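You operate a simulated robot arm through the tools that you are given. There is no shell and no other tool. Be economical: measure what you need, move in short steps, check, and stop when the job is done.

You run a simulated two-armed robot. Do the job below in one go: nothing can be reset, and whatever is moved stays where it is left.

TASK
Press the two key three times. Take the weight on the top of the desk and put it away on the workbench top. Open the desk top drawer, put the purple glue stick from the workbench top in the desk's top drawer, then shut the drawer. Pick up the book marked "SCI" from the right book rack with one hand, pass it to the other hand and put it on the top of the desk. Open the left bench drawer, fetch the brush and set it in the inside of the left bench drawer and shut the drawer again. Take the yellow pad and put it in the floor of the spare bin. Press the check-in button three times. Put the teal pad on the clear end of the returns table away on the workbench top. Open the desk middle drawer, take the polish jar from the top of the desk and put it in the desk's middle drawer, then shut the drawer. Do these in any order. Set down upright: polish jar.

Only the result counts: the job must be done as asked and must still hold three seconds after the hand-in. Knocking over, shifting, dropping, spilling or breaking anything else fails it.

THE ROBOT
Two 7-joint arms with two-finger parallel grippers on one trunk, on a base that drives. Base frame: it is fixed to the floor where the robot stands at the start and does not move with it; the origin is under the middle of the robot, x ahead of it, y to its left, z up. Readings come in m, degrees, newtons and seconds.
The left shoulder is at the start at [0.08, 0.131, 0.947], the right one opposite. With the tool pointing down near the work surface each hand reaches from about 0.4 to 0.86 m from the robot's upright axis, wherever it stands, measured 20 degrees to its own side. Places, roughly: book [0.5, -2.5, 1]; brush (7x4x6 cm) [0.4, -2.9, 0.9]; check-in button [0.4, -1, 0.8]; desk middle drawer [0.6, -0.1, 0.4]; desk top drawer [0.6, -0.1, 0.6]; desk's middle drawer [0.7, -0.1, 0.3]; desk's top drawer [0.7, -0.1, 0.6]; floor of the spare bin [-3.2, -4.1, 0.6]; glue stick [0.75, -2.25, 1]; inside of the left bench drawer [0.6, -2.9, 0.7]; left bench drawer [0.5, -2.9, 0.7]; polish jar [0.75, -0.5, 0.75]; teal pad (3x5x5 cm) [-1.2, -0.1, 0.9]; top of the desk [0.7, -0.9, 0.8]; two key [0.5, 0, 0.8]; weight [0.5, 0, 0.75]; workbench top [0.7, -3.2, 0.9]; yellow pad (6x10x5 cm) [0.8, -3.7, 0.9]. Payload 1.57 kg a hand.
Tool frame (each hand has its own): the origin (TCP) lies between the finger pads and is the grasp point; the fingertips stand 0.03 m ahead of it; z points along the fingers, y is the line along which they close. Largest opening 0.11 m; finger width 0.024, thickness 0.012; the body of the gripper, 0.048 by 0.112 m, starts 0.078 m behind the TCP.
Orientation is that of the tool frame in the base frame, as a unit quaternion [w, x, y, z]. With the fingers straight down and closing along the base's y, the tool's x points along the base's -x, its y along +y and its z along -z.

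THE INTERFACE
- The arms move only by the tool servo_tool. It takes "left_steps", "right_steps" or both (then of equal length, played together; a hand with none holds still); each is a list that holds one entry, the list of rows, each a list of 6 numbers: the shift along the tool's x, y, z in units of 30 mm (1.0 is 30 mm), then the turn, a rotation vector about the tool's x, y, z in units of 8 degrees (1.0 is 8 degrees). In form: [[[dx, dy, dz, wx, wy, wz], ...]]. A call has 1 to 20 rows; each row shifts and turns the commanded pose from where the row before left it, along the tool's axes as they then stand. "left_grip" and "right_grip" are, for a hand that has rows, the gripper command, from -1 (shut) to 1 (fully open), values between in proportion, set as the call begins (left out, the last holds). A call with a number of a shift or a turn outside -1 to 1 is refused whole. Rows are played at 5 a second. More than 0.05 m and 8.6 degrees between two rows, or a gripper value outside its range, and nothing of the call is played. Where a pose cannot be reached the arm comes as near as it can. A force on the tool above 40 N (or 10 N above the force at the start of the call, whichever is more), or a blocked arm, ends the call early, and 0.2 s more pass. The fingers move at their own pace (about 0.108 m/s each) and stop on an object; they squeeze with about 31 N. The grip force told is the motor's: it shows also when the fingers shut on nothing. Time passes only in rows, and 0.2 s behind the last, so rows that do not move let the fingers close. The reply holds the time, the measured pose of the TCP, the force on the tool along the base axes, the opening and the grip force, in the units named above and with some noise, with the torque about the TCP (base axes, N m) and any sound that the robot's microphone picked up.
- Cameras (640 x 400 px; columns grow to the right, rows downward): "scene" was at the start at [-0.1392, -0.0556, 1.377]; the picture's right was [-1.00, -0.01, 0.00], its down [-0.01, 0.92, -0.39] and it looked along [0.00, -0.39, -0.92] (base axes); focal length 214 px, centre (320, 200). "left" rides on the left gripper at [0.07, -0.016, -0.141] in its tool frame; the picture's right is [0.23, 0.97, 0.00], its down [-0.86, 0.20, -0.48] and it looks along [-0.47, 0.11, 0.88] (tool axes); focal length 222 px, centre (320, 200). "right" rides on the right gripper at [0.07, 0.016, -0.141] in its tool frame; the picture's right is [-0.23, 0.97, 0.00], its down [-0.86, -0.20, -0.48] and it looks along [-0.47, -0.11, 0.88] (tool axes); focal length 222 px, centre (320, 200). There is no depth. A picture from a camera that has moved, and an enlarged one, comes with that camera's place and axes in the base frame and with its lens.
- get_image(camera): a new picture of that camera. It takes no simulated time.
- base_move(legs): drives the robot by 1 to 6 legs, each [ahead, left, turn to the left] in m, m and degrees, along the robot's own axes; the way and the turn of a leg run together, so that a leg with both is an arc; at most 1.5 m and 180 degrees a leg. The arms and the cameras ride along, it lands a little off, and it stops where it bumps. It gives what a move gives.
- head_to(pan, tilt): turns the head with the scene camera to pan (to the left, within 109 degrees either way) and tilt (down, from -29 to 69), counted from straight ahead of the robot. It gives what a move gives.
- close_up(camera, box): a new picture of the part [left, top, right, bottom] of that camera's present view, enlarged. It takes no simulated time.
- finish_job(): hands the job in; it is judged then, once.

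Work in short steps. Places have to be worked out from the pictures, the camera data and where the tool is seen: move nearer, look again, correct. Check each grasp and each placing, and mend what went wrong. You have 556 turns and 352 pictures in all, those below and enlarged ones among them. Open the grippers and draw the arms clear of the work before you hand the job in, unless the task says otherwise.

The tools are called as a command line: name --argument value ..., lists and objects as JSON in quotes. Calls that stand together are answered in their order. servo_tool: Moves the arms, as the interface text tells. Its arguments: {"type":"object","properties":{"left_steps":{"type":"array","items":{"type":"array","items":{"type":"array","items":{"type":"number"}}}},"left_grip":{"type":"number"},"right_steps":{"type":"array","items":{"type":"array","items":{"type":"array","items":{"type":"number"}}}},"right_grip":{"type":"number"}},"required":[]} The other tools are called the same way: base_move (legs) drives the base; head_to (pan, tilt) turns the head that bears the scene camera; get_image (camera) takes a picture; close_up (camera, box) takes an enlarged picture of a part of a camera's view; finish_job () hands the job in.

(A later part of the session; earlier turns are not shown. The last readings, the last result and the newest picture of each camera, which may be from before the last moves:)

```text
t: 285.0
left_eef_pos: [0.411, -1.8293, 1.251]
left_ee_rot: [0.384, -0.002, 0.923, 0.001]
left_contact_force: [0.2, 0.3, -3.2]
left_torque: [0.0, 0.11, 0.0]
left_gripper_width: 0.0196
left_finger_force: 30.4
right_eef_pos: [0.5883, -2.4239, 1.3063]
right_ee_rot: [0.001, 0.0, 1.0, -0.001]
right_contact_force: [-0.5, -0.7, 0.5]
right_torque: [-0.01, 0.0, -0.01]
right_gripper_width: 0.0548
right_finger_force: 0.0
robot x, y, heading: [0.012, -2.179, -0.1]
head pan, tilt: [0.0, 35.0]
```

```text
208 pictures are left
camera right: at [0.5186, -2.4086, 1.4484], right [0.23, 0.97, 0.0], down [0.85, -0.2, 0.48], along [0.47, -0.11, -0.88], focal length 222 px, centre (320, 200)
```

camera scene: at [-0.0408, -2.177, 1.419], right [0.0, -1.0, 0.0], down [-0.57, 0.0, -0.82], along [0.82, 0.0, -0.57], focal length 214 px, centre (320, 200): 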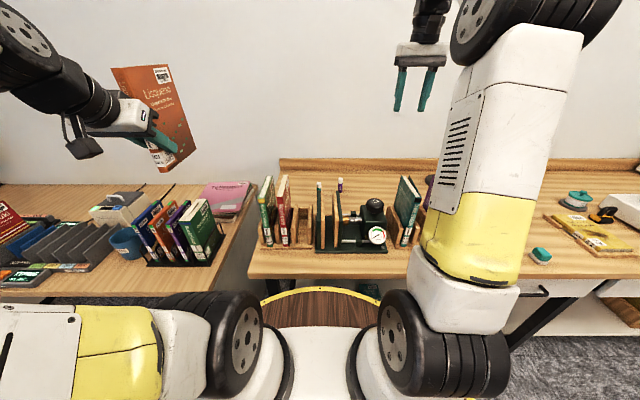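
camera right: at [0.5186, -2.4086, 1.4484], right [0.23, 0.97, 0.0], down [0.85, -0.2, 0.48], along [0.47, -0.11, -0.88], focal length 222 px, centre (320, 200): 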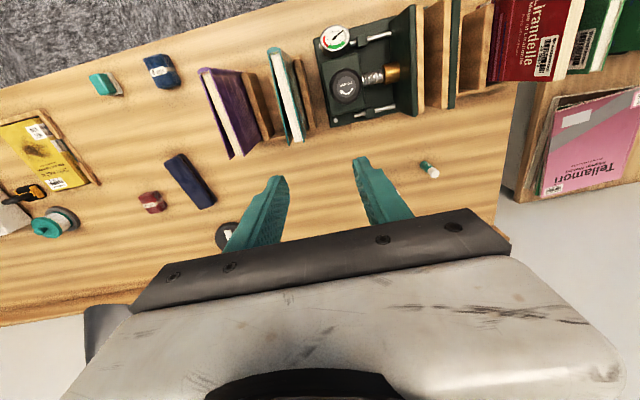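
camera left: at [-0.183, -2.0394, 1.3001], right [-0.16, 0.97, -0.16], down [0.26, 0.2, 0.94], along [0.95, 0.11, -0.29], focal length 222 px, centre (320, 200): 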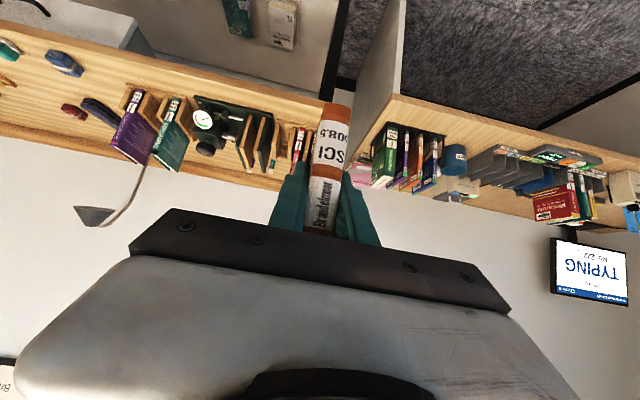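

Move the right hand above the purple glue stick (~(0.83, -2.265)).

servo_tool --right_steps '[[[-0.6, 0.75, 0.4, 0, 0, 0], [-0.6, 0.75, 0.5, 0, 0, 0], [-0.8, 0.75, 0.5, 0, 0, 0], [-0.8, 0.75, 0.5, 0, 0, 0], [-0.9, 0.75, 0.5, 0, 0, 0], [-0.9, 0.75, 0.6, 0, 0, 0], [-0.9, 0.7, 0.6, 0, 0, 0], [-0.9, 0, 0.6, 0, 0, 0]]]'

get_image --camera "right"

close_up --camera "scene" --box '[260, 140, 420, 260]'

```text
t: 286.8
left_eef_pos: [0.4105, -1.8288, 1.2498]
left_ee_rot: [0.384, -0.003, 0.923, 0.002]
left_contact_force: [0.1, -0.3, -3.2]
left_torque: [0.03, 0.13, 0.01]
left_gripper_width: 0.0196
left_finger_force: 30.4
right_eef_pos: [0.7547, -2.2729, 1.1826]
right_ee_rot: [0.0, 0.0, 1.0, 0.0]
right_contact_force: [0.0, 0.0, -0.2]
right_torque: [0.04, 0.0, 0.03]
right_gripper_width: 0.0551
right_finger_force: 0.2
right hand out of reach, approached as far as the arm can: row 7, 8
robot x, y, heading: [0.0108, -2.1782, 0.2]
head pan, tilt: [0.0, 35.0]
```

```text
207 pictures are left
camera right: at [0.6851, -2.2576, 1.3243], right [0.23, 0.97, 0.0], down [0.85, -0.2, 0.48], along [0.47, -0.11, -0.88], focal length 222 px, centre (320, 200)
```

right: 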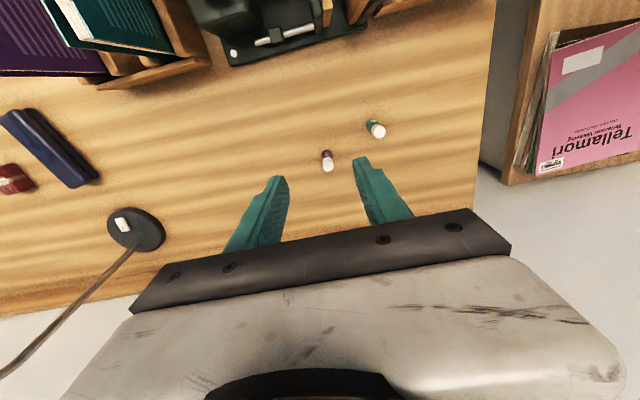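

```text
3.33 times, centred on (340, 200) of scene
camera zoom: at [-0.0406, -2.177, 1.419], right [0.0, -1.0, 0.0], down [-0.57, 0.0, -0.82], along [0.82, 0.0, -0.57], focal length 715 px, centre (253, 200)
```

zoom: 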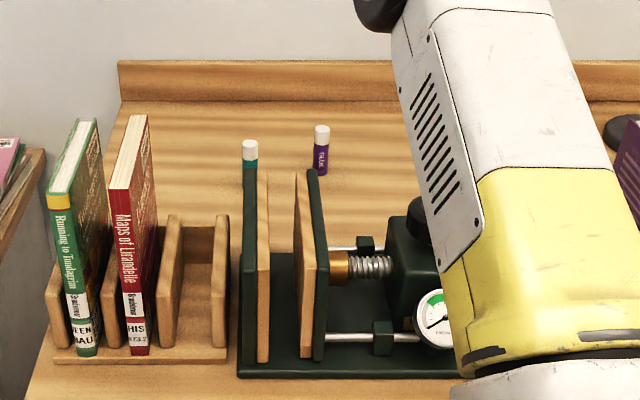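

Glue stick at (0.83, -2.274). Descend with forward motion.

servo_tool --right_steps '[[[-0.3, 0, 1, 0, 0, 0], [-0.3, 0, 1, 0, 0, 0], [-0.4, 0, 1, 0, 0, 0], [-0.5, 0, 1, 0, 0, 0], [-0.5, 0, 1, 0, 0, 0], [-0.5, -0.04, 0.6, 0, 0, 0]]]'

get_image --camera "right"

close_up --camera "scene" --box '[280, 120, 400, 210]'

```text
t: 288.2
left_eef_pos: [0.4111, -1.829, 1.2502]
left_ee_rot: [0.384, -0.002, 0.923, 0.001]
left_contact_force: [-0.1, -1.5, -3.2]
left_torque: [0.02, 0.14, 0.0]
left_gripper_width: 0.0195
left_finger_force: 31.1
right_eef_pos: [0.812, -2.2775, 1.0117]
right_ee_rot: [0.001, 0.0, 1.0, 0.001]
right_contact_force: [0.3, 0.9, -0.7]
right_torque: [0.03, -0.02, 0.01]
right_gripper_width: 0.055
right_finger_force: 0.2
right hand out of reach, approached as far as the arm can: row 5, 6
robot x, y, heading: [0.0095, -2.1776, -0.1]
head pan, tilt: [0.0, 35.0]
```

```text
205 pictures are left
camera right: at [0.7424, -2.263, 1.1524], right [0.23, 0.97, 0.0], down [0.85, -0.2, 0.48], along [0.47, -0.11, -0.88], focal length 222 px, centre (320, 200)
```

right: 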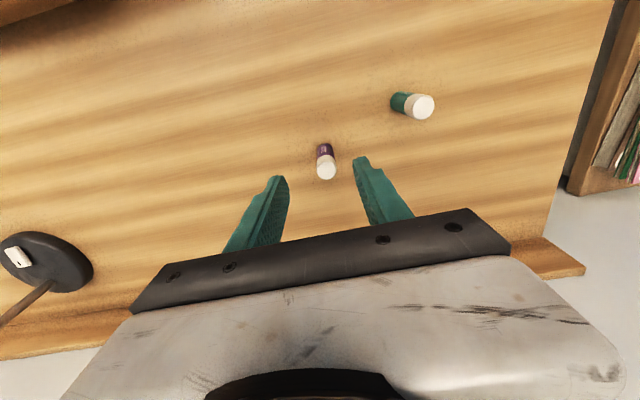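

```text
4.44 times, centred on (340, 165) of scene
camera zoom: at [-0.0405, -2.1769, 1.419], right [0.0, -1.0, 0.0], down [-0.57, 0.0, -0.82], along [0.82, 0.0, -0.57], focal length 953 px, centre (231, 356)
```

zoom: 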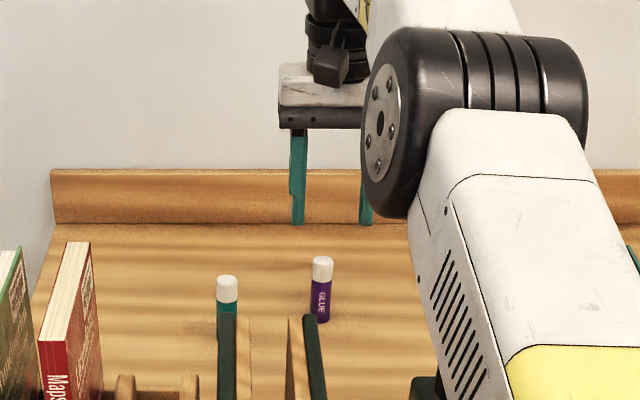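

Continue down, creeping forward as the reach grows.

servo_tool --right_steps '[[[0, 0, 0.9, 0, 0, 0], [0, 0.05, 0.9, 0, 0, 0], [-0.2, 0, 0.5, 0, 0, 0], [-0.25, 0, 0.5, 0, 0, 0]]]'

get_image --camera "right"

```text
t: 289.2
left_eef_pos: [0.4114, -1.8292, 1.2493]
left_ee_rot: [0.384, -0.001, 0.923, 0.001]
left_contact_force: [-0.7, -0.1, -3.2]
left_torque: [-0.04, 0.11, -0.01]
left_gripper_width: 0.0194
left_finger_force: 31.0
right_eef_pos: [0.8254, -2.2771, 0.9269]
right_ee_rot: [0.001, 0.0, 1.0, 0.0]
right_contact_force: [0.3, -0.3, 0.1]
right_torque: [0.02, -0.01, 0.02]
right_gripper_width: 0.0551
right_finger_force: 0.1
robot x, y, heading: [0.0106, -2.1775, -0.0]
head pan, tilt: [0.0, 35.0]
```

```text
203 pictures are left
camera right: at [0.7556, -2.262, 1.0685], right [0.23, 0.97, 0.0], down [0.85, -0.2, 0.48], along [0.47, -0.11, -0.88], focal length 222 px, centre (320, 200)
```

right: 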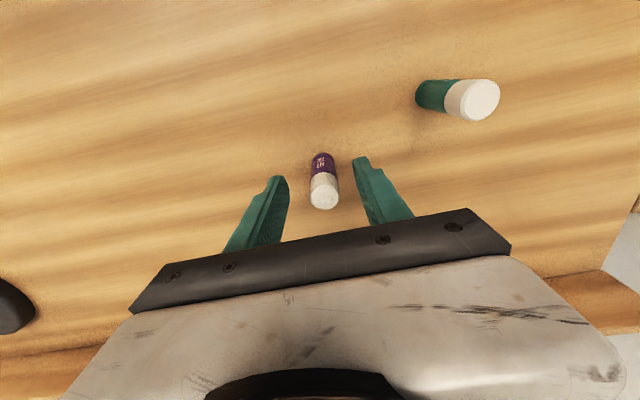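

Glue stick is between the fingers; go down 2.5 cm, grip, lift slightly.

servo_tool --right_steps '[[[0, 0, 0.5, 0, 0, 0], [0, 0, 0.35, 0, 0, 0]]]'

servo_tool --right_steps '[[[0, 0, 0, 0, 0, 0], [0, 0, 0, 0, 0, 0], [0, 0, 0, 0, 0, 0], [0, 0, 0, 0, 0, 0], [0, 0, -0.4, 0, 0, 0], [0, 0, -0.6, 0, 0, 0], [0, 0, -0.8, 0, 0, 0], [0.4, 0, -0.8, 0, 0, 0]]]' --right_grip -1

get_image --camera "right"

```text
t: 289.8
left_eef_pos: [0.411, -1.8289, 1.2497]
left_ee_rot: [0.384, -0.002, 0.923, 0.0]
left_contact_force: [0.1, -0.2, -2.8]
left_torque: [0.02, 0.15, -0.02]
left_gripper_width: 0.0198
left_finger_force: 30.9
right_eef_pos: [0.825, -2.2763, 0.9013]
right_ee_rot: [0.001, -0.001, 1.0, -0.001]
right_contact_force: [-0.4, -0.9, 0.3]
right_torque: [-0.06, 0.0, -0.05]
right_gripper_width: 0.055
right_finger_force: 0.0
robot x, y, heading: [0.0071, -2.1769, 0.1]
head pan, tilt: [0.0, 35.0]
```

```text
t: 291.6
left_eef_pos: [0.4111, -1.8295, 1.2496]
left_ee_rot: [0.385, -0.002, 0.923, 0.001]
left_contact_force: [0.0, 0.3, -3.7]
left_torque: [0.01, 0.21, 0.0]
left_gripper_width: 0.0195
left_finger_force: 31.2
right_eef_pos: [0.812, -2.2773, 0.9799]
right_ee_rot: [0.0, 0.0, 1.0, 0.0]
right_contact_force: [0.4, 0.2, -0.9]
right_torque: [-0.04, 0.05, 0.0]
right_gripper_width: 0.0197
right_finger_force: 30.8
robot x, y, heading: [0.017, -2.1777, -0.2]
head pan, tilt: [0.0, 35.0]
```

```text
202 pictures are left
camera right: at [0.7429, -2.2618, 1.1215], right [0.23, 0.97, 0.0], down [0.86, -0.2, 0.48], along [0.47, -0.11, -0.88], focal length 222 px, centre (320, 200)
```

right: 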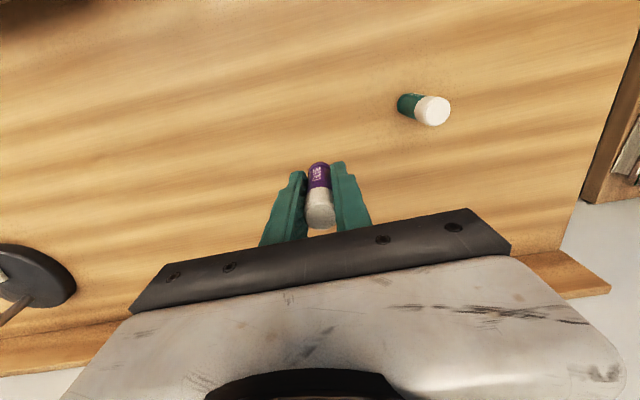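

Held. Raise while retracting, then back the base away to x≈-0.3.

servo_tool --right_steps '[[[0.6, 0, -1, 0, 0, 0], [0.6, 0, -1, 0, 0, 0], [0.6, 0, -1, 0, 0, 0], [0.6, 0, -1, 0, 0, 0], [0.6, 0, -1, 0, 0, 0], [0.6, 0, -1, 0, 0, 0], [0.6, 0, -0.8, 0, 0, 0], [1, -0.3, 0, 0, 0, 0], [1, -0.3, 0, 0, 0, 0], [1, -0.3, 0, 0, 0, 0], [1, -0.3, 0, 0, 0, 0], [1, -0.3, 0, 0, 0, 0]]]'

base_move --legs '[[-0.3, 0, 0], [0, 1.3, 0]]'

get_image --camera "scene"

```text
t: 294.2
left_eef_pos: [0.4118, -1.83, 1.2492]
left_ee_rot: [0.384, -0.001, 0.923, 0.0]
left_contact_force: [-0.2, -0.6, -3.3]
left_torque: [-0.02, 0.15, -0.02]
left_gripper_width: 0.0196
left_finger_force: 31.0
right_eef_pos: [0.5351, -2.3228, 1.1839]
right_ee_rot: [0.0, 0.0, 1.0, 0.0]
right_contact_force: [0.9, -0.7, -0.1]
right_torque: [-0.03, 0.03, 0.05]
right_gripper_width: 0.0204
right_finger_force: 31.1
robot x, y, heading: [0.0098, -2.1766, -0.1]
head pan, tilt: [0.0, 35.0]
```

```text
t: 302.4
left_eef_pos: [0.112, -0.5286, 1.2506]
left_ee_rot: [0.385, -0.001, 0.923, 0.0]
left_contact_force: [0.2, -0.1, -2.9]
left_torque: [0.0, 0.13, 0.03]
left_gripper_width: 0.0195
left_finger_force: 31.1
right_eef_pos: [0.2377, -1.0231, 1.1844]
right_ee_rot: [0.001, 0.0, 1.0, 0.0]
right_contact_force: [0.2, 0.0, -0.8]
right_torque: [-0.02, 0.04, -0.01]
right_gripper_width: 0.0204
right_finger_force: 30.9
robot x, y, heading: [-0.2884, -0.881, 0.6]
head pan, tilt: [0.0, 35.0]
```

```text
201 pictures are left
camera scene: at [-0.3396, -0.8769, 1.419], right [0.0, -1.0, 0.0], down [-0.57, 0.0, -0.82], along [0.82, 0.0, -0.57], focal length 214 px, centre (320, 200)
```

scene: 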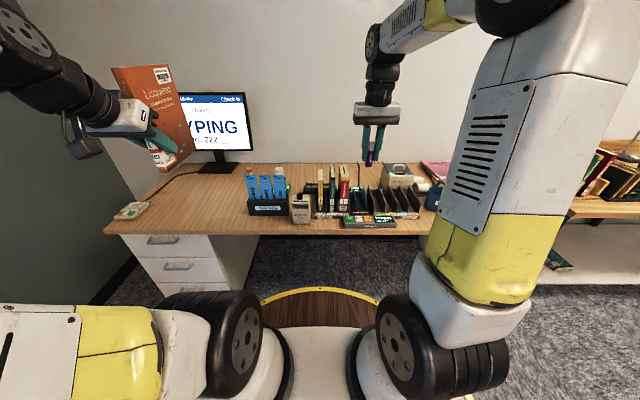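

At the desk. I'll test the laying motion in free air first: lower the left hand in front of the desk, then roll the book about world x by −75°.

servo_tool --left_steps '[[[0.496, -0.139, 0.883, 0, 0, 0], [0.496, -0.139, 0.883, 0, 0, 0], [0.496, -0.139, 0.883, 0, 0, 0], [0.496, -0.139, 0.883, 0, 0, 0], [0.496, -0.139, 0.883, 0, 0, 0], [0.496, -0.139, 0.883, 0, 0, 0], [0.496, -0.139, 0.883, 0, 0, 0], [0.496, -0.139, 0.883, 0, 0, 0], [0.496, -0.139, 0.883, 0, 0, 0], [0.496, -0.139, 0.883, 0, 0, 0]]]'

servo_tool --left_steps '[[[0, 0, 0, 0.663, 0, -0.663], [0, 0, 0, 0.663, 0, -0.663], [0, 0, 0, 0.663, 0, -0.663], [0, 0, 0, 0.663, 0, -0.663], [0, 0, 0, 0.663, 0, -0.663], [0, 0, 0, 0.663, 0, -0.663], [0, 0, 0, 0.663, 0, -0.663], [0, 0, 0, 0.663, 0, -0.663], [0, 0, 0, 0.663, 0, -0.663], [0, 0, 0, 0.663, 0, -0.663]]]'

get_image --camera "scene"

get_image --camera "left"

```text
t: 304.6
left_eef_pos: [0.2031, -0.5645, 0.9604]
left_ee_rot: [0.384, -0.002, 0.923, 0.001]
left_contact_force: [-0.3, -0.6, -4.1]
left_torque: [0.04, 0.14, 0.01]
left_gripper_width: 0.0196
left_finger_force: 30.8
left hand out of reach, approached as far as the arm can: row 8, 9
right_eef_pos: [0.2369, -1.0228, 1.1841]
right_ee_rot: [0.0, -0.001, 1.0, 0.001]
right_contact_force: [-0.5, -0.6, 0.5]
right_torque: [0.06, 0.0, 0.0]
right_gripper_width: 0.0204
right_finger_force: 31.3
robot x, y, heading: [-0.2922, -0.8787, 0.1]
head pan, tilt: [0.0, 35.0]
```

```text
t: 306.8
left_eef_pos: [0.2022, -0.5649, 0.9596]
left_ee_rot: [0.306, -0.234, 0.731, -0.563]
left_contact_force: [-0.7, -0.9, -2.8]
left_torque: [-0.15, 0.12, -0.02]
left_gripper_width: 0.0196
left_finger_force: 31.2
right_eef_pos: [0.2376, -1.0232, 1.1846]
right_ee_rot: [0.0, 0.0, 1.0, 0.0]
right_contact_force: [-0.1, -0.1, 0.0]
right_torque: [0.03, 0.0, 0.01]
right_gripper_width: 0.0203
right_finger_force: 31.2
robot x, y, heading: [-0.2888, -0.8799, 0.2]
head pan, tilt: [0.0, 35.0]
```

```text
200 pictures are left
camera scene: at [-0.3396, -0.8769, 1.419], right [0.0, -1.0, 0.0], down [-0.57, 0.0, -0.82], along [0.82, 0.0, -0.57], focal length 214 px, centre (320, 200)
```

scene: 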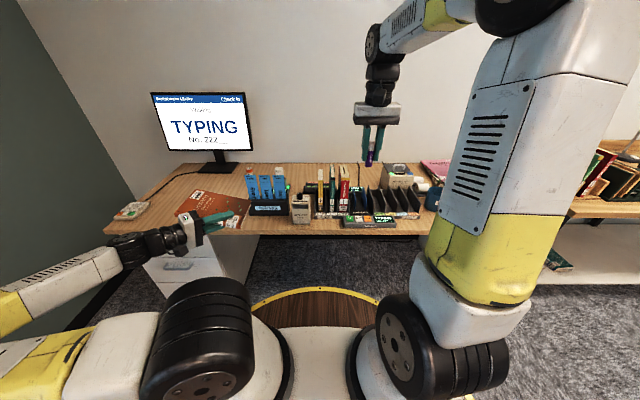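

```text
199 pictures are left
camera left: at [0.0529, -0.5218, 0.9882], right [-0.16, 0.1, -0.98], down [0.26, 0.96, 0.05], along [0.95, -0.25, -0.18], focal length 222 px, centre (320, 200)
```

left: 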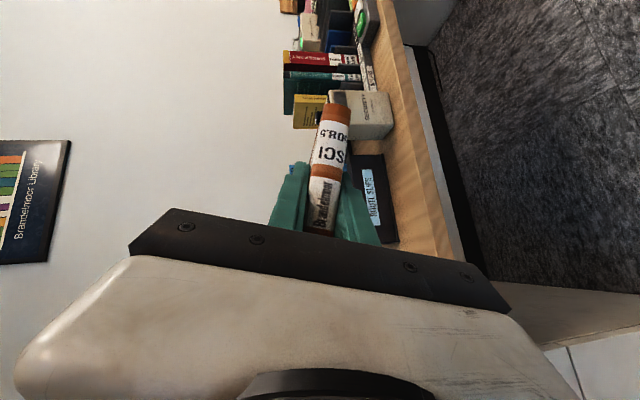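

The roll works. Roll 10° more, then drive left 0.205 and ahead 0.22 to bring the book over the clear front part of the desk.

servo_tool --left_steps '[[[0, 0, 0, 0.44, 0, -0.44], [0, 0, 0, 0.44, 0, -0.44]]]'

base_move --legs '[[0, 0.205, 0], [0.22, 0, 0]]'

get_image --camera "scene"

close_up --camera "scene" --box '[180, 150, 380, 275]'

```text
t: 307.4
left_eef_pos: [0.2025, -0.5651, 0.9601]
left_ee_rot: [0.284, -0.259, 0.681, -0.624]
left_contact_force: [0.4, 0.5, -3.2]
left_torque: [-0.14, 0.11, -0.01]
left_gripper_width: 0.0196
left_finger_force: 30.6
right_eef_pos: [0.2381, -1.0236, 1.1841]
right_ee_rot: [0.0, 0.0, 1.0, 0.0]
right_contact_force: [0.1, -1.0, -0.3]
right_torque: [0.02, -0.01, 0.0]
right_gripper_width: 0.0201
right_finger_force: 31.4
robot x, y, heading: [-0.2872, -0.8742, 0.2]
head pan, tilt: [0.0, 35.0]
```

```text
t: 310.3
left_eef_pos: [0.4224, -0.3633, 0.9592]
left_ee_rot: [0.285, -0.257, 0.681, -0.623]
left_contact_force: [0.2, -1.1, -2.6]
left_torque: [-0.16, 0.16, 0.0]
left_gripper_width: 0.0198
left_finger_force: 31.2
right_eef_pos: [0.4567, -0.8206, 1.1851]
right_ee_rot: [-0.001, -0.001, 1.0, 0.0]
right_contact_force: [0.1, 0.1, 0.7]
right_torque: [0.0, -0.04, -0.02]
right_gripper_width: 0.0201
right_finger_force: 31.0
robot x, y, heading: [-0.0669, -0.6739, -0.1]
head pan, tilt: [0.0, 35.0]
```

```text
198 pictures are left
camera scene: at [-0.1201, -0.674, 1.419], right [0.0, -1.0, 0.0], down [-0.57, 0.0, -0.82], along [0.82, 0.0, -0.57], focal length 214 px, centre (320, 200)
```

scene: 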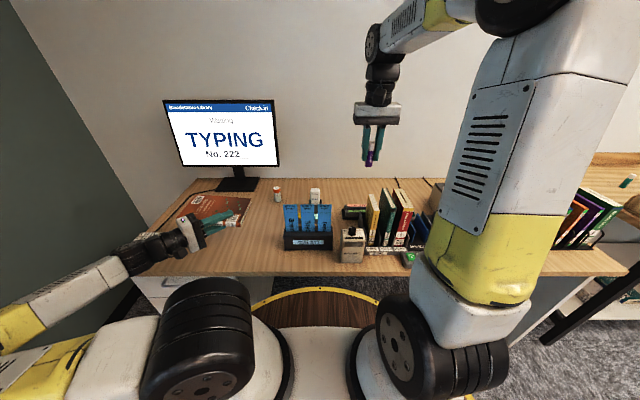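

```text
3.20 times, centred on (280, 212) of scene
camera zoom: at [-0.1201, -0.674, 1.419], right [0.0, -1.0, 0.0], down [-0.57, 0.0, -0.82], along [0.82, 0.0, -0.57], focal length 686 px, centre (448, 160)
```

zoom: 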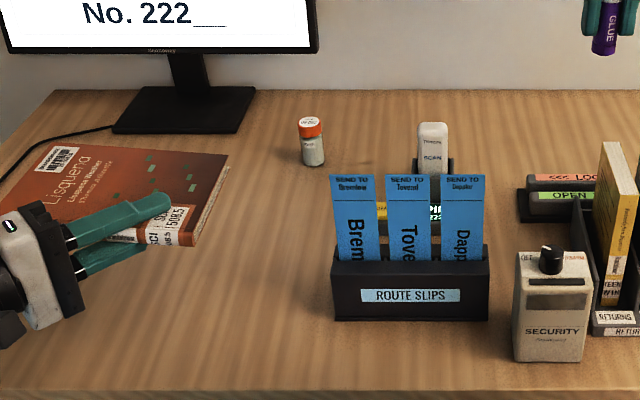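

Book hovers over clear desk. Shift 2 cm back and descend to z≈0.825.

servo_tool --left_steps '[[[0.47, 0, -0.47, 0, 0, 0], [0.05, 0.8, 0.05, 0, 0, 0], [0.05, 0.8, 0.05, 0, 0, 0], [0.05, 0.8, 0.05, 0, 0, 0], [0.05, 0.8, 0.05, 0, 0, 0], [0.05, 0.8, 0.05, 0, 0, 0], [0.03, 0.5, 0.03, 0, 0, 0]]]'

close_up --camera "scene" --box '[140, 170, 300, 290]'

get_image --camera "left"

```text
t: 311.9
left_eef_pos: [0.4021, -0.3623, 0.8239]
left_ee_rot: [0.284, -0.258, 0.681, -0.624]
left_contact_force: [-0.1, -0.2, -2.6]
left_torque: [-0.14, 0.13, 0.02]
left_gripper_width: 0.0199
left_finger_force: 31.3
right_eef_pos: [0.4562, -0.8208, 1.1843]
right_ee_rot: [0.0, 0.0, 1.0, 0.001]
right_contact_force: [-1.1, -0.3, -0.4]
right_torque: [-0.02, -0.02, -0.02]
right_gripper_width: 0.0202
right_finger_force: 31.1
robot x, y, heading: [-0.0659, -0.6744, 0.1]
head pan, tilt: [0.0, 35.0]
```

```text
3.33 times, centred on (220, 230) of scene
camera zoom: at [-0.1202, -0.6741, 1.419], right [0.0, -1.0, 0.0], down [-0.57, 0.0, -0.82], along [0.82, 0.0, -0.57], focal length 715 px, centre (653, 100)
```

zoom: 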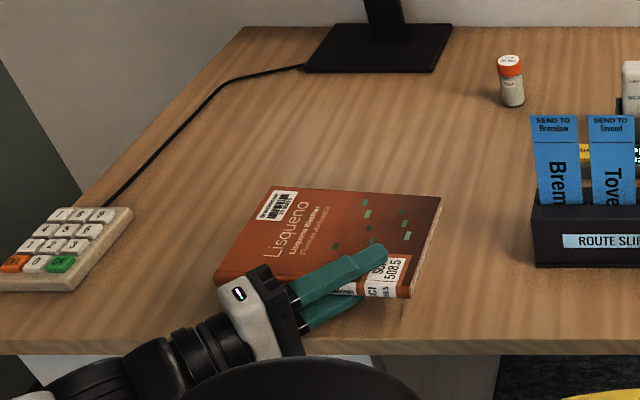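

```text
195 pictures are left
camera left: at [0.2532, -0.3156, 0.844], right [-0.16, -0.07, -0.98], down [0.26, 0.96, -0.11], along [0.95, -0.28, -0.13], focal length 222 px, centre (320, 200)
```

left: 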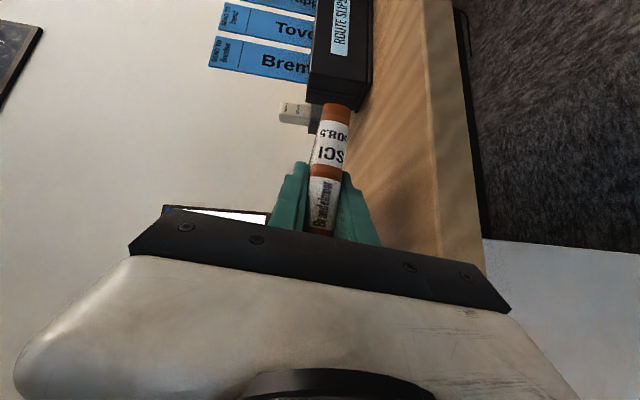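

Nearly flat. Lower slowly until contact.

servo_tool --left_steps '[[[0.01, 0.2, 0.01, 0, 0, 0], [0.01, 0.2, 0.01, 0, 0, 0], [0.01, 0.2, 0.01, 0, 0, 0], [0.01, 0.15, 0.01, 0, 0, 0], [0.01, 0.15, 0.01, 0, 0, 0], [0.01, 0.1, 0.01, 0, 0, 0]]]'

close_up --camera "scene" --box '[140, 170, 300, 290]'

```text
t: 313.3
left_eef_pos: [0.4016, -0.3629, 0.7956]
left_ee_rot: [0.285, -0.258, 0.681, -0.623]
left_contact_force: [0.6, 0.0, -3.2]
left_torque: [-0.14, 0.14, 0.02]
left_gripper_width: 0.0197
left_finger_force: 30.9
right_eef_pos: [0.4556, -0.8187, 1.1852]
right_ee_rot: [0.0, 0.0, 1.0, 0.0]
right_contact_force: [0.2, 0.3, 0.5]
right_torque: [0.01, -0.03, 0.0]
right_gripper_width: 0.0203
right_finger_force: 30.9
robot x, y, heading: [-0.0687, -0.6764, 0.1]
head pan, tilt: [0.0, 35.0]
```

```text
3.33 times, centred on (220, 230) of scene
camera zoom: at [-0.1201, -0.674, 1.419], right [0.0, -1.0, 0.0], down [-0.57, 0.0, -0.82], along [0.82, 0.0, -0.57], focal length 715 px, centre (653, 100)
```

zoom: 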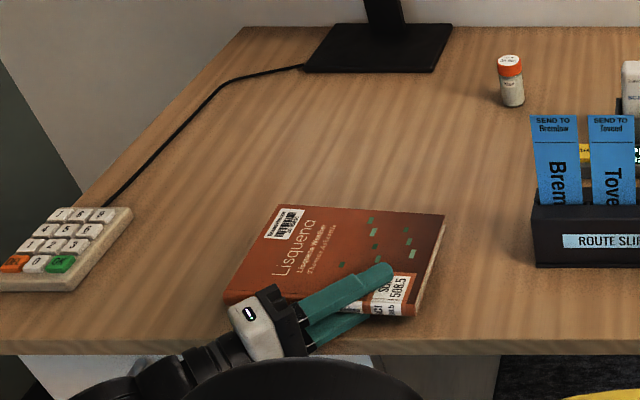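

Lower 8 mm more and open slightly to release.

servo_tool --left_steps '[[[0.01, 0.15, 0.01, 0, 0, 0], [0.01, 0.12, 0.01, 0, 0, 0]]]'

servo_tool --left_steps '[[[0, 0, 0, 0, 0, 0], [0, 0, 0, 0, 0, 0], [0, 0, 0, 0, 0, 0]]]' --left_grip -0.3

close_up --camera "scene" --box '[140, 170, 300, 290]'

get_image --camera "left"

```text
t: 313.9
left_eef_pos: [0.4023, -0.3623, 0.7863]
left_ee_rot: [0.284, -0.258, 0.68, -0.625]
left_contact_force: [-0.4, 0.0, -4.2]
left_torque: [-0.16, 0.15, 0.01]
left_gripper_width: 0.0198
left_finger_force: 31.3
right_eef_pos: [0.4557, -0.8196, 1.1847]
right_ee_rot: [0.001, 0.0, 1.0, 0.0]
right_contact_force: [-0.1, -0.6, -1.1]
right_torque: [0.03, 0.04, -0.01]
right_gripper_width: 0.0202
right_finger_force: 31.2
robot x, y, heading: [-0.071, -0.6782, -0.1]
head pan, tilt: [0.0, 35.0]
```

```text
t: 314.7
left_eef_pos: [0.4026, -0.362, 0.7884]
left_ee_rot: [0.285, -0.257, 0.68, -0.624]
left_contact_force: [-2.2, 1.7, 21.5]
left_torque: [-0.04, 0.4, 0.01]
left_gripper_width: 0.0242
left_finger_force: 0.1
right_eef_pos: [0.4553, -0.821, 1.1843]
right_ee_rot: [0.002, 0.0, 1.0, 0.001]
right_contact_force: [0.0, 0.3, -0.9]
right_torque: [0.01, -0.02, -0.01]
right_gripper_width: 0.0202
right_finger_force: 30.9
robot x, y, heading: [-0.0708, -0.6748, 0.1]
head pan, tilt: [0.0, 35.0]
```

```text
3.33 times, centred on (220, 230) of scene
camera zoom: at [-0.1207, -0.6743, 1.419], right [0.0, -1.0, 0.0], down [-0.57, 0.0, -0.82], along [0.82, 0.0, -0.57], focal length 715 px, centre (653, 100)
```

zoom: 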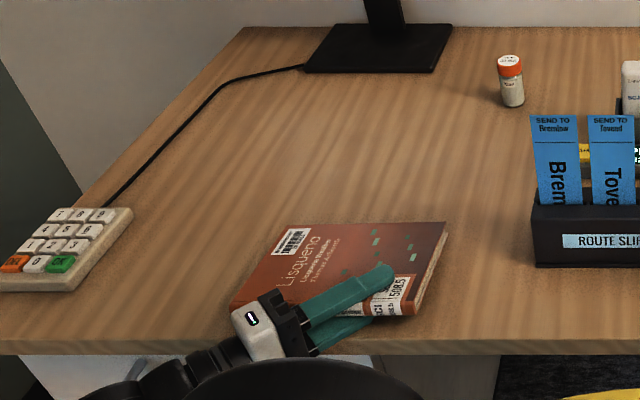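

```text
192 pictures are left
camera left: at [0.2535, -0.3153, 0.8075], right [-0.15, -0.08, -0.99], down [0.27, 0.96, -0.11], along [0.95, -0.28, -0.13], focal length 222 px, centre (320, 200)
```

left: 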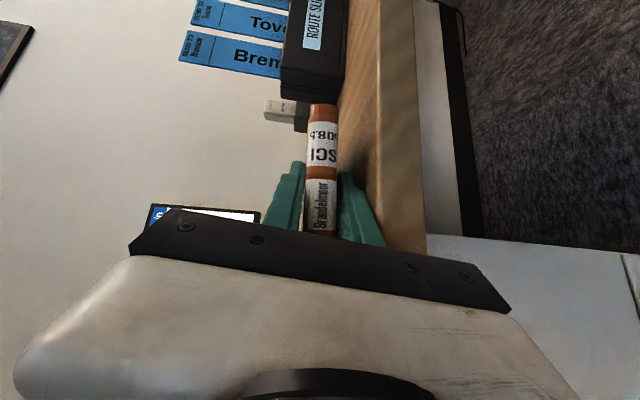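

Book released onto the desk with the lower finger under it. Ease up 2 mm and withdraw backwards.

servo_tool --left_steps '[[[0, -0.08, 0, 0, 0, 0], [0, 0, -0.4, 0, 0, 0], [0, 0, -0.5, 0, 0, 0], [0, 0, -0.6, 0, 0, 0], [0, 0, -0.7, 0, 0, 0], [0, 0, -0.8, 0, 0, 0], [0, 0, -0.8, 0, 0, 0]]]' --left_grip -0.3

close_up --camera "scene" --box '[140, 170, 300, 290]'

```text
t: 316.3
left_eef_pos: [0.3213, -0.2833, 0.7952]
left_ee_rot: [0.284, -0.258, 0.681, -0.624]
left_contact_force: [-0.8, -0.1, -1.8]
left_torque: [0.0, 0.12, 0.03]
left_gripper_width: 0.0406
left_finger_force: 1.1
right_eef_pos: [0.4564, -0.8197, 1.1843]
right_ee_rot: [0.001, 0.0, 1.0, 0.0]
right_contact_force: [0.4, -0.7, -0.1]
right_torque: [0.01, 0.02, 0.04]
right_gripper_width: 0.0202
right_finger_force: 31.2
robot x, y, heading: [-0.0689, -0.6787, 0.1]
head pan, tilt: [0.0, 35.0]
```

```text
3.33 times, centred on (220, 230) of scene
camera zoom: at [-0.12, -0.674, 1.419], right [0.0, -1.0, 0.0], down [-0.57, 0.0, -0.82], along [0.82, 0.0, -0.57], focal length 715 px, centre (653, 100)
```

zoom: 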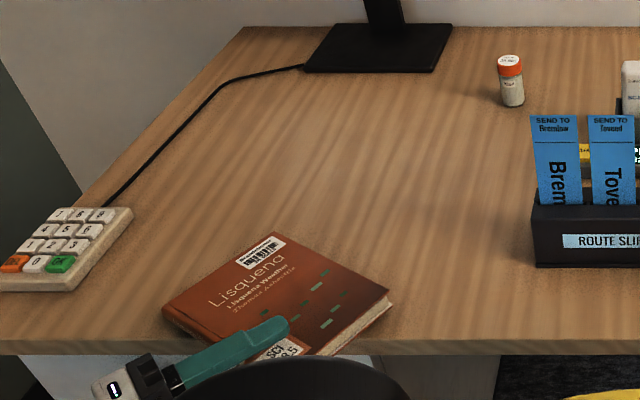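

The book got dragged toward the front edge by the lower finger. Look closely before acting.

get_image --camera "left"

close_up --camera "scene" --box '[170, 215, 270, 290]'

```text
190 pictures are left
camera left: at [0.1725, -0.236, 0.8152], right [-0.16, -0.07, -0.98], down [0.26, 0.96, -0.11], along [0.95, -0.28, -0.13], focal length 222 px, centre (320, 200)
```

left: 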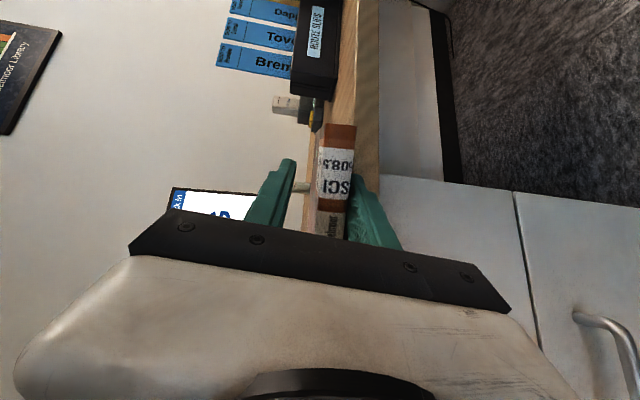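

```text
5.33 times, centred on (220, 252) of scene
camera zoom: at [-0.12, -0.674, 1.419], right [0.0, -1.0, 0.0], down [-0.57, 0.0, -0.82], along [0.82, 0.0, -0.57], focal length 1144 px, centre (853, -80)
```

zoom: 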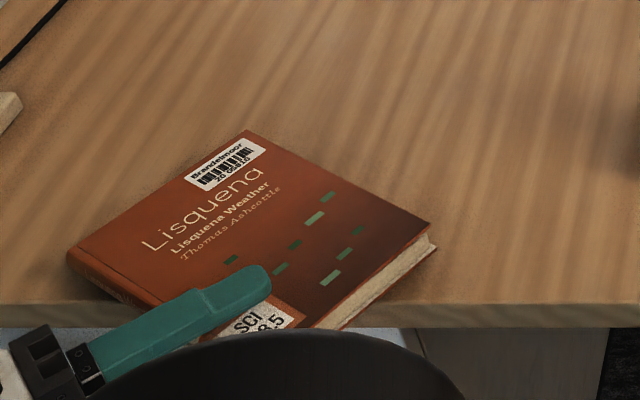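

The lower finger is already off the desk edge and the book's centre is ~3 cm inside. Open a bit more, drop slightly and withdraw.

servo_tool --left_steps '[[[0, 0.15, 0, 0, 0, 0], [0, 0, -0.3, 0, 0, 0], [0, 0, -0.5, 0, 0, 0], [0, 0, -0.6, 0, 0, 0], [0, 0, -0.6, 0, 0, 0], [0, 0, -0.6, 0, 0, 0]]]' --left_grip 0.1

close_up --camera "scene" --box '[150, 195, 290, 300]'

```text
t: 317.7
left_eef_pos: [0.2659, -0.2269, 0.7965]
left_ee_rot: [0.285, -0.257, 0.68, -0.624]
left_contact_force: [1.6, 0.2, -1.6]
left_torque: [-0.05, 0.0, -0.03]
left_gripper_width: 0.0619
left_finger_force: 0.6
right_eef_pos: [0.457, -0.8213, 1.1843]
right_ee_rot: [0.001, 0.0, 1.0, 0.0]
right_contact_force: [-0.3, 0.7, 0.5]
right_torque: [0.0, 0.0, 0.02]
right_gripper_width: 0.02
right_finger_force: 31.1
robot x, y, heading: [-0.0687, -0.6752, 0.0]
head pan, tilt: [0.0, 35.0]
```

```text
3.81 times, centred on (220, 248) of scene
camera zoom: at [-0.1201, -0.6741, 1.419], right [0.0, -1.0, 0.0], down [-0.57, 0.0, -0.82], along [0.82, 0.0, -0.57], focal length 817 px, centre (701, 19)
```

zoom: 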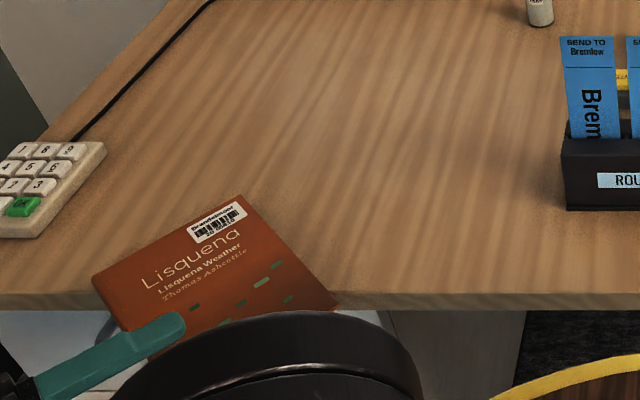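

The book keeps riding on the lower finger. Re-grip now before it falls.

servo_tool --left_steps '[[[0, 0, 0, 0, 0, 0], [0, 0, 0, 0, 0, 0], [0, 0, 0, 0, 0, 0]]]' --left_grip -1

get_image --camera "left"

close_up --camera "scene" --box '[130, 195, 290, 315]'

```text
t: 318.5
left_eef_pos: [0.2668, -0.2273, 0.796]
left_ee_rot: [0.284, -0.257, 0.681, -0.624]
left_contact_force: [0.1, -0.2, -3.5]
left_torque: [-0.01, 0.26, -0.01]
left_gripper_width: 0.0195
left_finger_force: 30.7
right_eef_pos: [0.4567, -0.8213, 1.1844]
right_ee_rot: [0.001, 0.001, 1.0, 0.0]
right_contact_force: [0.5, -0.6, -0.9]
right_torque: [-0.03, 0.02, 0.03]
right_gripper_width: 0.0203
right_finger_force: 31.3
robot x, y, heading: [-0.07, -0.679, -0.1]
head pan, tilt: [0.0, 35.0]
```

```text
187 pictures are left
camera left: at [0.1172, -0.1801, 0.8155], right [-0.16, -0.07, -0.98], down [0.26, 0.96, -0.11], along [0.95, -0.28, -0.13], focal length 222 px, centre (320, 200)
```

left: 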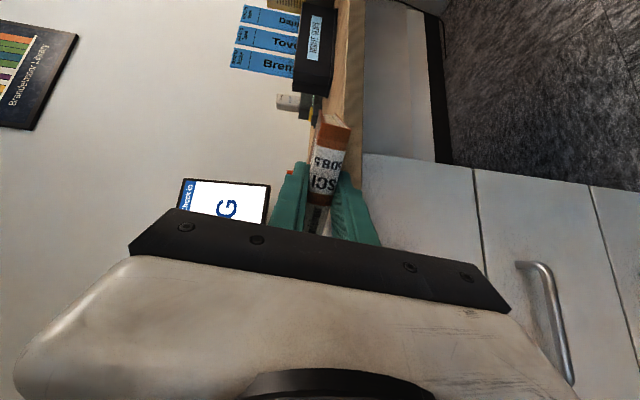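

```text
3.33 times, centred on (210, 255) of scene
camera zoom: at [-0.1201, -0.674, 1.419], right [0.0, -1.0, 0.0], down [-0.57, 0.0, -0.82], along [0.82, 0.0, -0.57], focal length 715 px, centre (687, 17)
```

zoom: 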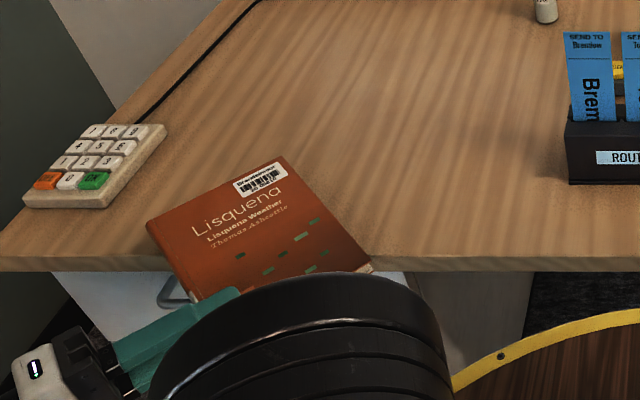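

Held again (3.5 N). Now place it with only the spine overhanging: centre ~5 cm inside the edge, fingertips 2 cm outside, so the lower finger can drop away freely.

servo_tool --left_steps '[[[0, -0.4, 0, 0, 0, 0], [0, -0.3, 0, 0, 0, 0], [-0.47, 0, 0.47, 0, 0, 0], [-0.47, 0, 0.47, 0, 0, 0], [-0.47, 0, 0.47, 0, 0, 0], [0, 0, 0, 0, 0, 0]]]'

close_up --camera "scene" --box '[130, 185, 290, 305]'

get_image --camera "left"

```text
t: 319.9
left_eef_pos: [0.3266, -0.229, 0.8171]
left_ee_rot: [0.285, -0.258, 0.681, -0.624]
left_contact_force: [-0.8, -0.6, -2.5]
left_torque: [0.03, 0.24, -0.05]
left_gripper_width: 0.0194
left_finger_force: 30.9
right_eef_pos: [0.4566, -0.8207, 1.184]
right_ee_rot: [0.0, 0.0, 1.0, -0.001]
right_contact_force: [-0.3, 0.0, -0.4]
right_torque: [0.02, 0.01, 0.02]
right_gripper_width: 0.0201
right_finger_force: 31.0
robot x, y, heading: [-0.0684, -0.6756, -0.1]
head pan, tilt: [0.0, 35.0]
```

```text
3.33 times, centred on (210, 245) of scene
camera zoom: at [-0.1201, -0.674, 1.419], right [0.0, -1.0, 0.0], down [-0.57, 0.0, -0.82], along [0.82, 0.0, -0.57], focal length 715 px, centre (687, 50)
```

zoom: 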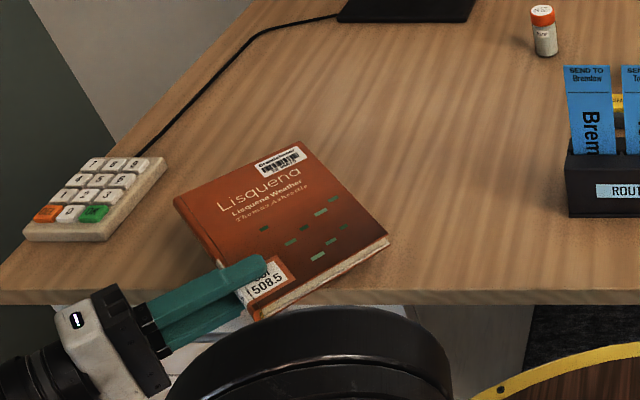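

```text
184 pictures are left
camera left: at [0.1775, -0.1816, 0.8364], right [-0.16, -0.07, -0.98], down [0.26, 0.96, -0.11], along [0.95, -0.28, -0.13], focal length 222 px, centre (320, 200)
```

left: 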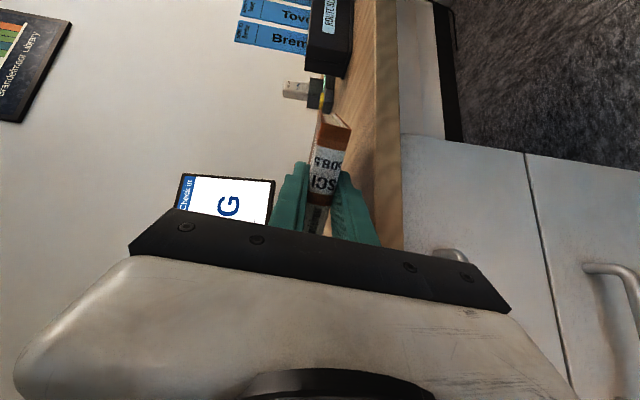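

Good geometry. Lower to contact.

servo_tool --left_steps '[[[0.02, 0.3, 0.02, 0, 0, 0], [0.02, 0.3, 0.02, 0, 0, 0], [0.01, 0.25, 0.01, 0, 0, 0], [0.01, 0.2, 0.01, 0, 0, 0], [0.01, 0.15, 0.01, 0, 0, 0], [0.01, 0.1, 0.01, 0, 0, 0], [0, 0.1, 0, 0, 0, 0], [0, 0.1, 0, 0, 0, 0]]]'

close_up --camera "scene" --box '[130, 185, 290, 305]'

```text
t: 321.7
left_eef_pos: [0.3257, -0.2289, 0.773]
left_ee_rot: [0.285, -0.257, 0.681, -0.624]
left_contact_force: [-2.4, 4.2, 11.3]
left_torque: [-1.5, -0.49, 0.01]
left_gripper_width: 0.0213
left_finger_force: 31.2
right_eef_pos: [0.4556, -0.8196, 1.1847]
right_ee_rot: [0.0, 0.0, 1.0, 0.0]
right_contact_force: [-0.6, -0.5, 0.8]
right_torque: [0.02, -0.02, 0.0]
right_gripper_width: 0.0203
right_finger_force: 31.2
robot x, y, heading: [-0.0708, -0.6784, 0.1]
head pan, tilt: [0.0, 35.0]
```

```text
3.33 times, centred on (210, 245) of scene
camera zoom: at [-0.1205, -0.6741, 1.419], right [0.0, -1.0, 0.0], down [-0.57, 0.0, -0.82], along [0.82, 0.0, -0.57], focal length 715 px, centre (687, 50)
```

zoom: 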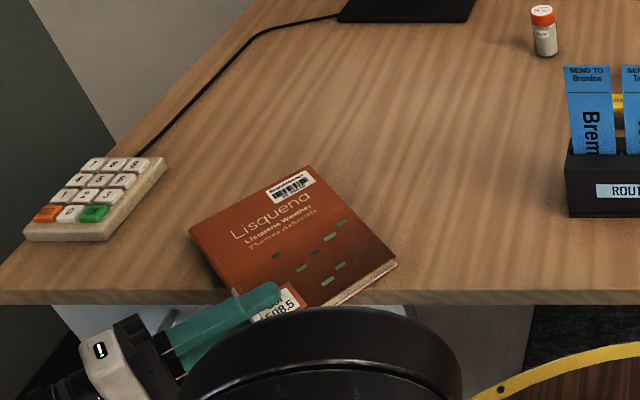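

Resting on the desk. Open fully in place and look.

servo_tool --left_steps '[[[0, 0, 0, 0, 0, 0], [0, 0, 0, 0, 0, 0], [0, 0, 0, 0, 0, 0], [0, 0, 0, 0, 0, 0]]]' --left_grip 1

get_image --camera "left"

close_up --camera "scene" --box '[130, 185, 290, 305]'

```text
t: 322.7
left_eef_pos: [0.3259, -0.2293, 0.7722]
left_ee_rot: [0.285, -0.257, 0.681, -0.624]
left_contact_force: [0.8, -1.0, -0.3]
left_torque: [-0.01, 0.0, -0.04]
left_gripper_width: 0.1099
left_finger_force: 0.0
right_eef_pos: [0.4562, -0.8205, 1.1841]
right_ee_rot: [0.0, 0.001, 1.0, 0.0]
right_contact_force: [0.1, -1.1, 0.0]
right_torque: [-0.02, 0.01, 0.0]
right_gripper_width: 0.0206
right_finger_force: 31.0
robot x, y, heading: [-0.0713, -0.6719, -0.0]
head pan, tilt: [0.0, 35.0]
```

```text
182 pictures are left
camera left: at [0.1772, -0.1815, 0.7918], right [-0.16, -0.07, -0.98], down [0.26, 0.96, -0.11], along [0.95, -0.28, -0.13], focal length 222 px, centre (320, 200)
```

left: 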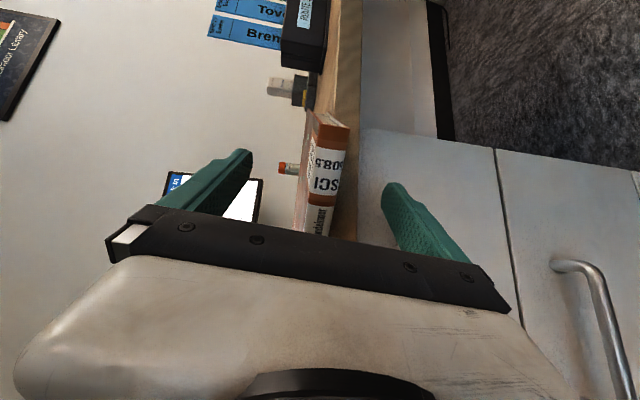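

```text
3.33 times, centred on (210, 245) of scene
camera zoom: at [-0.1201, -0.6741, 1.419], right [0.0, -1.0, 0.0], down [-0.57, 0.0, -0.82], along [0.82, 0.0, -0.57], focal length 715 px, centre (687, 50)
```

zoom: 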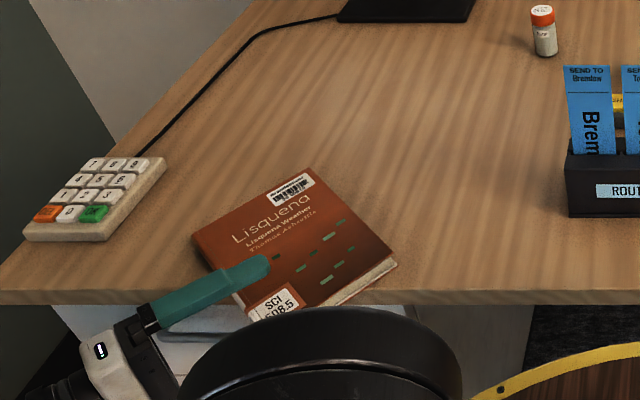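

Book lies free on the desk. Withdraw 12 cm, close the fingers, and shift to in front of the overhanging corner.

servo_tool --left_steps '[[[0, 0, -0.8, 0, 0, 0], [0, 0, -0.8, 0, 0, 0], [0, 0, -0.8, 0, 0, 0], [0, 0, -0.8, 0, 0, 0], [0, 0, -0.8, 0, 0, 0]]]'

servo_tool --left_steps '[[[0, 0, 0, 0, 0, 0], [0, 0, 0, 0, 0, 0], [0, 0, 0, 0, 0, 0]]]' --left_grip -1

get_image --camera "left"

get_image --camera "scene"

```text
t: 323.9
left_eef_pos: [0.2419, -0.1453, 0.7802]
left_ee_rot: [0.284, -0.258, 0.68, -0.624]
left_contact_force: [0.2, -0.3, -0.3]
left_torque: [-0.01, -0.03, 0.04]
left_gripper_width: 0.11
left_finger_force: 0.1
right_eef_pos: [0.4552, -0.8202, 1.1835]
right_ee_rot: [0.0, 0.0, 1.0, 0.0]
right_contact_force: [-0.1, 0.0, 0.0]
right_torque: [-0.01, -0.01, -0.01]
right_gripper_width: 0.0203
right_finger_force: 30.7
robot x, y, heading: [-0.0671, -0.6759, -0.2]
head pan, tilt: [0.0, 35.0]
```

```text
t: 324.7
left_eef_pos: [0.2421, -0.1449, 0.7796]
left_ee_rot: [0.284, -0.258, 0.68, -0.624]
left_contact_force: [-0.3, 0.3, -0.2]
left_torque: [-0.05, -0.02, 0.02]
left_gripper_width: 0.0
left_finger_force: 21.4
right_eef_pos: [0.4569, -0.82, 1.1848]
right_ee_rot: [0.0, -0.001, 1.0, -0.001]
right_contact_force: [0.5, 0.7, -0.7]
right_torque: [0.02, 0.0, 0.02]
right_gripper_width: 0.0203
right_finger_force: 31.5
robot x, y, heading: [-0.0689, -0.6765, 0.2]
head pan, tilt: [0.0, 35.0]
```

```text
180 pictures are left
camera left: at [0.0928, -0.0968, 0.7991], right [-0.16, -0.07, -0.98], down [0.26, 0.96, -0.11], along [0.95, -0.28, -0.13], focal length 222 px, centre (320, 200)
```

left: 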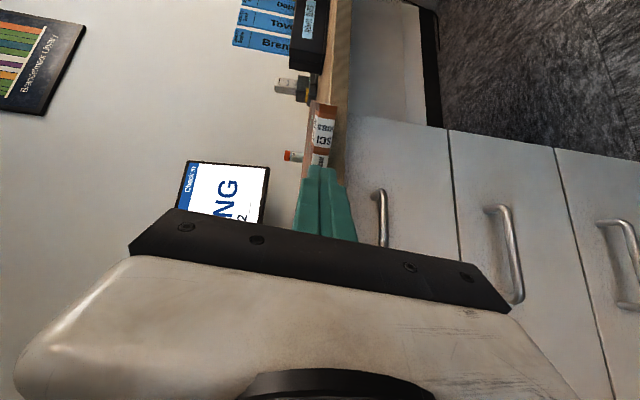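

```text
179 pictures are left
camera scene: at [-0.1202, -0.6741, 1.419], right [0.0, -1.0, 0.0], down [-0.57, 0.0, -0.82], along [0.82, 0.0, -0.57], focal length 214 px, centre (320, 200)
```

scene: 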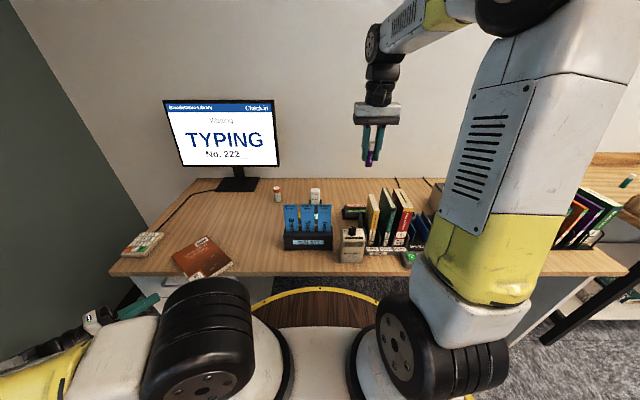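

Zoom to locate the overhanging corner.

close_up --camera "scene" --box '[130, 200, 270, 320]'

```text
3.33 times, centred on (200, 260) of scene
camera zoom: at [-0.1202, -0.6741, 1.419], right [0.0, -1.0, 0.0], down [-0.57, 0.0, -0.82], along [0.82, 0.0, -0.57], focal length 715 px, centre (720, 0)
```

zoom: 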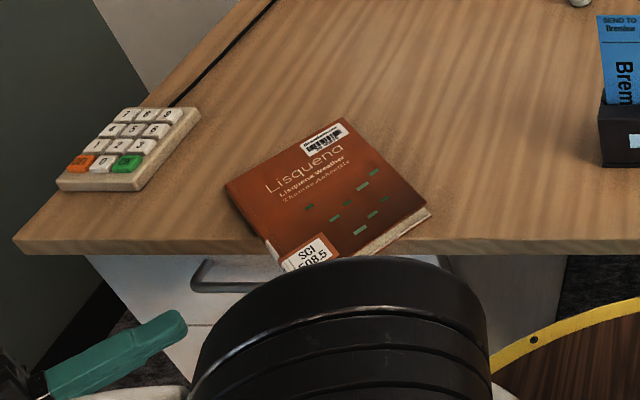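

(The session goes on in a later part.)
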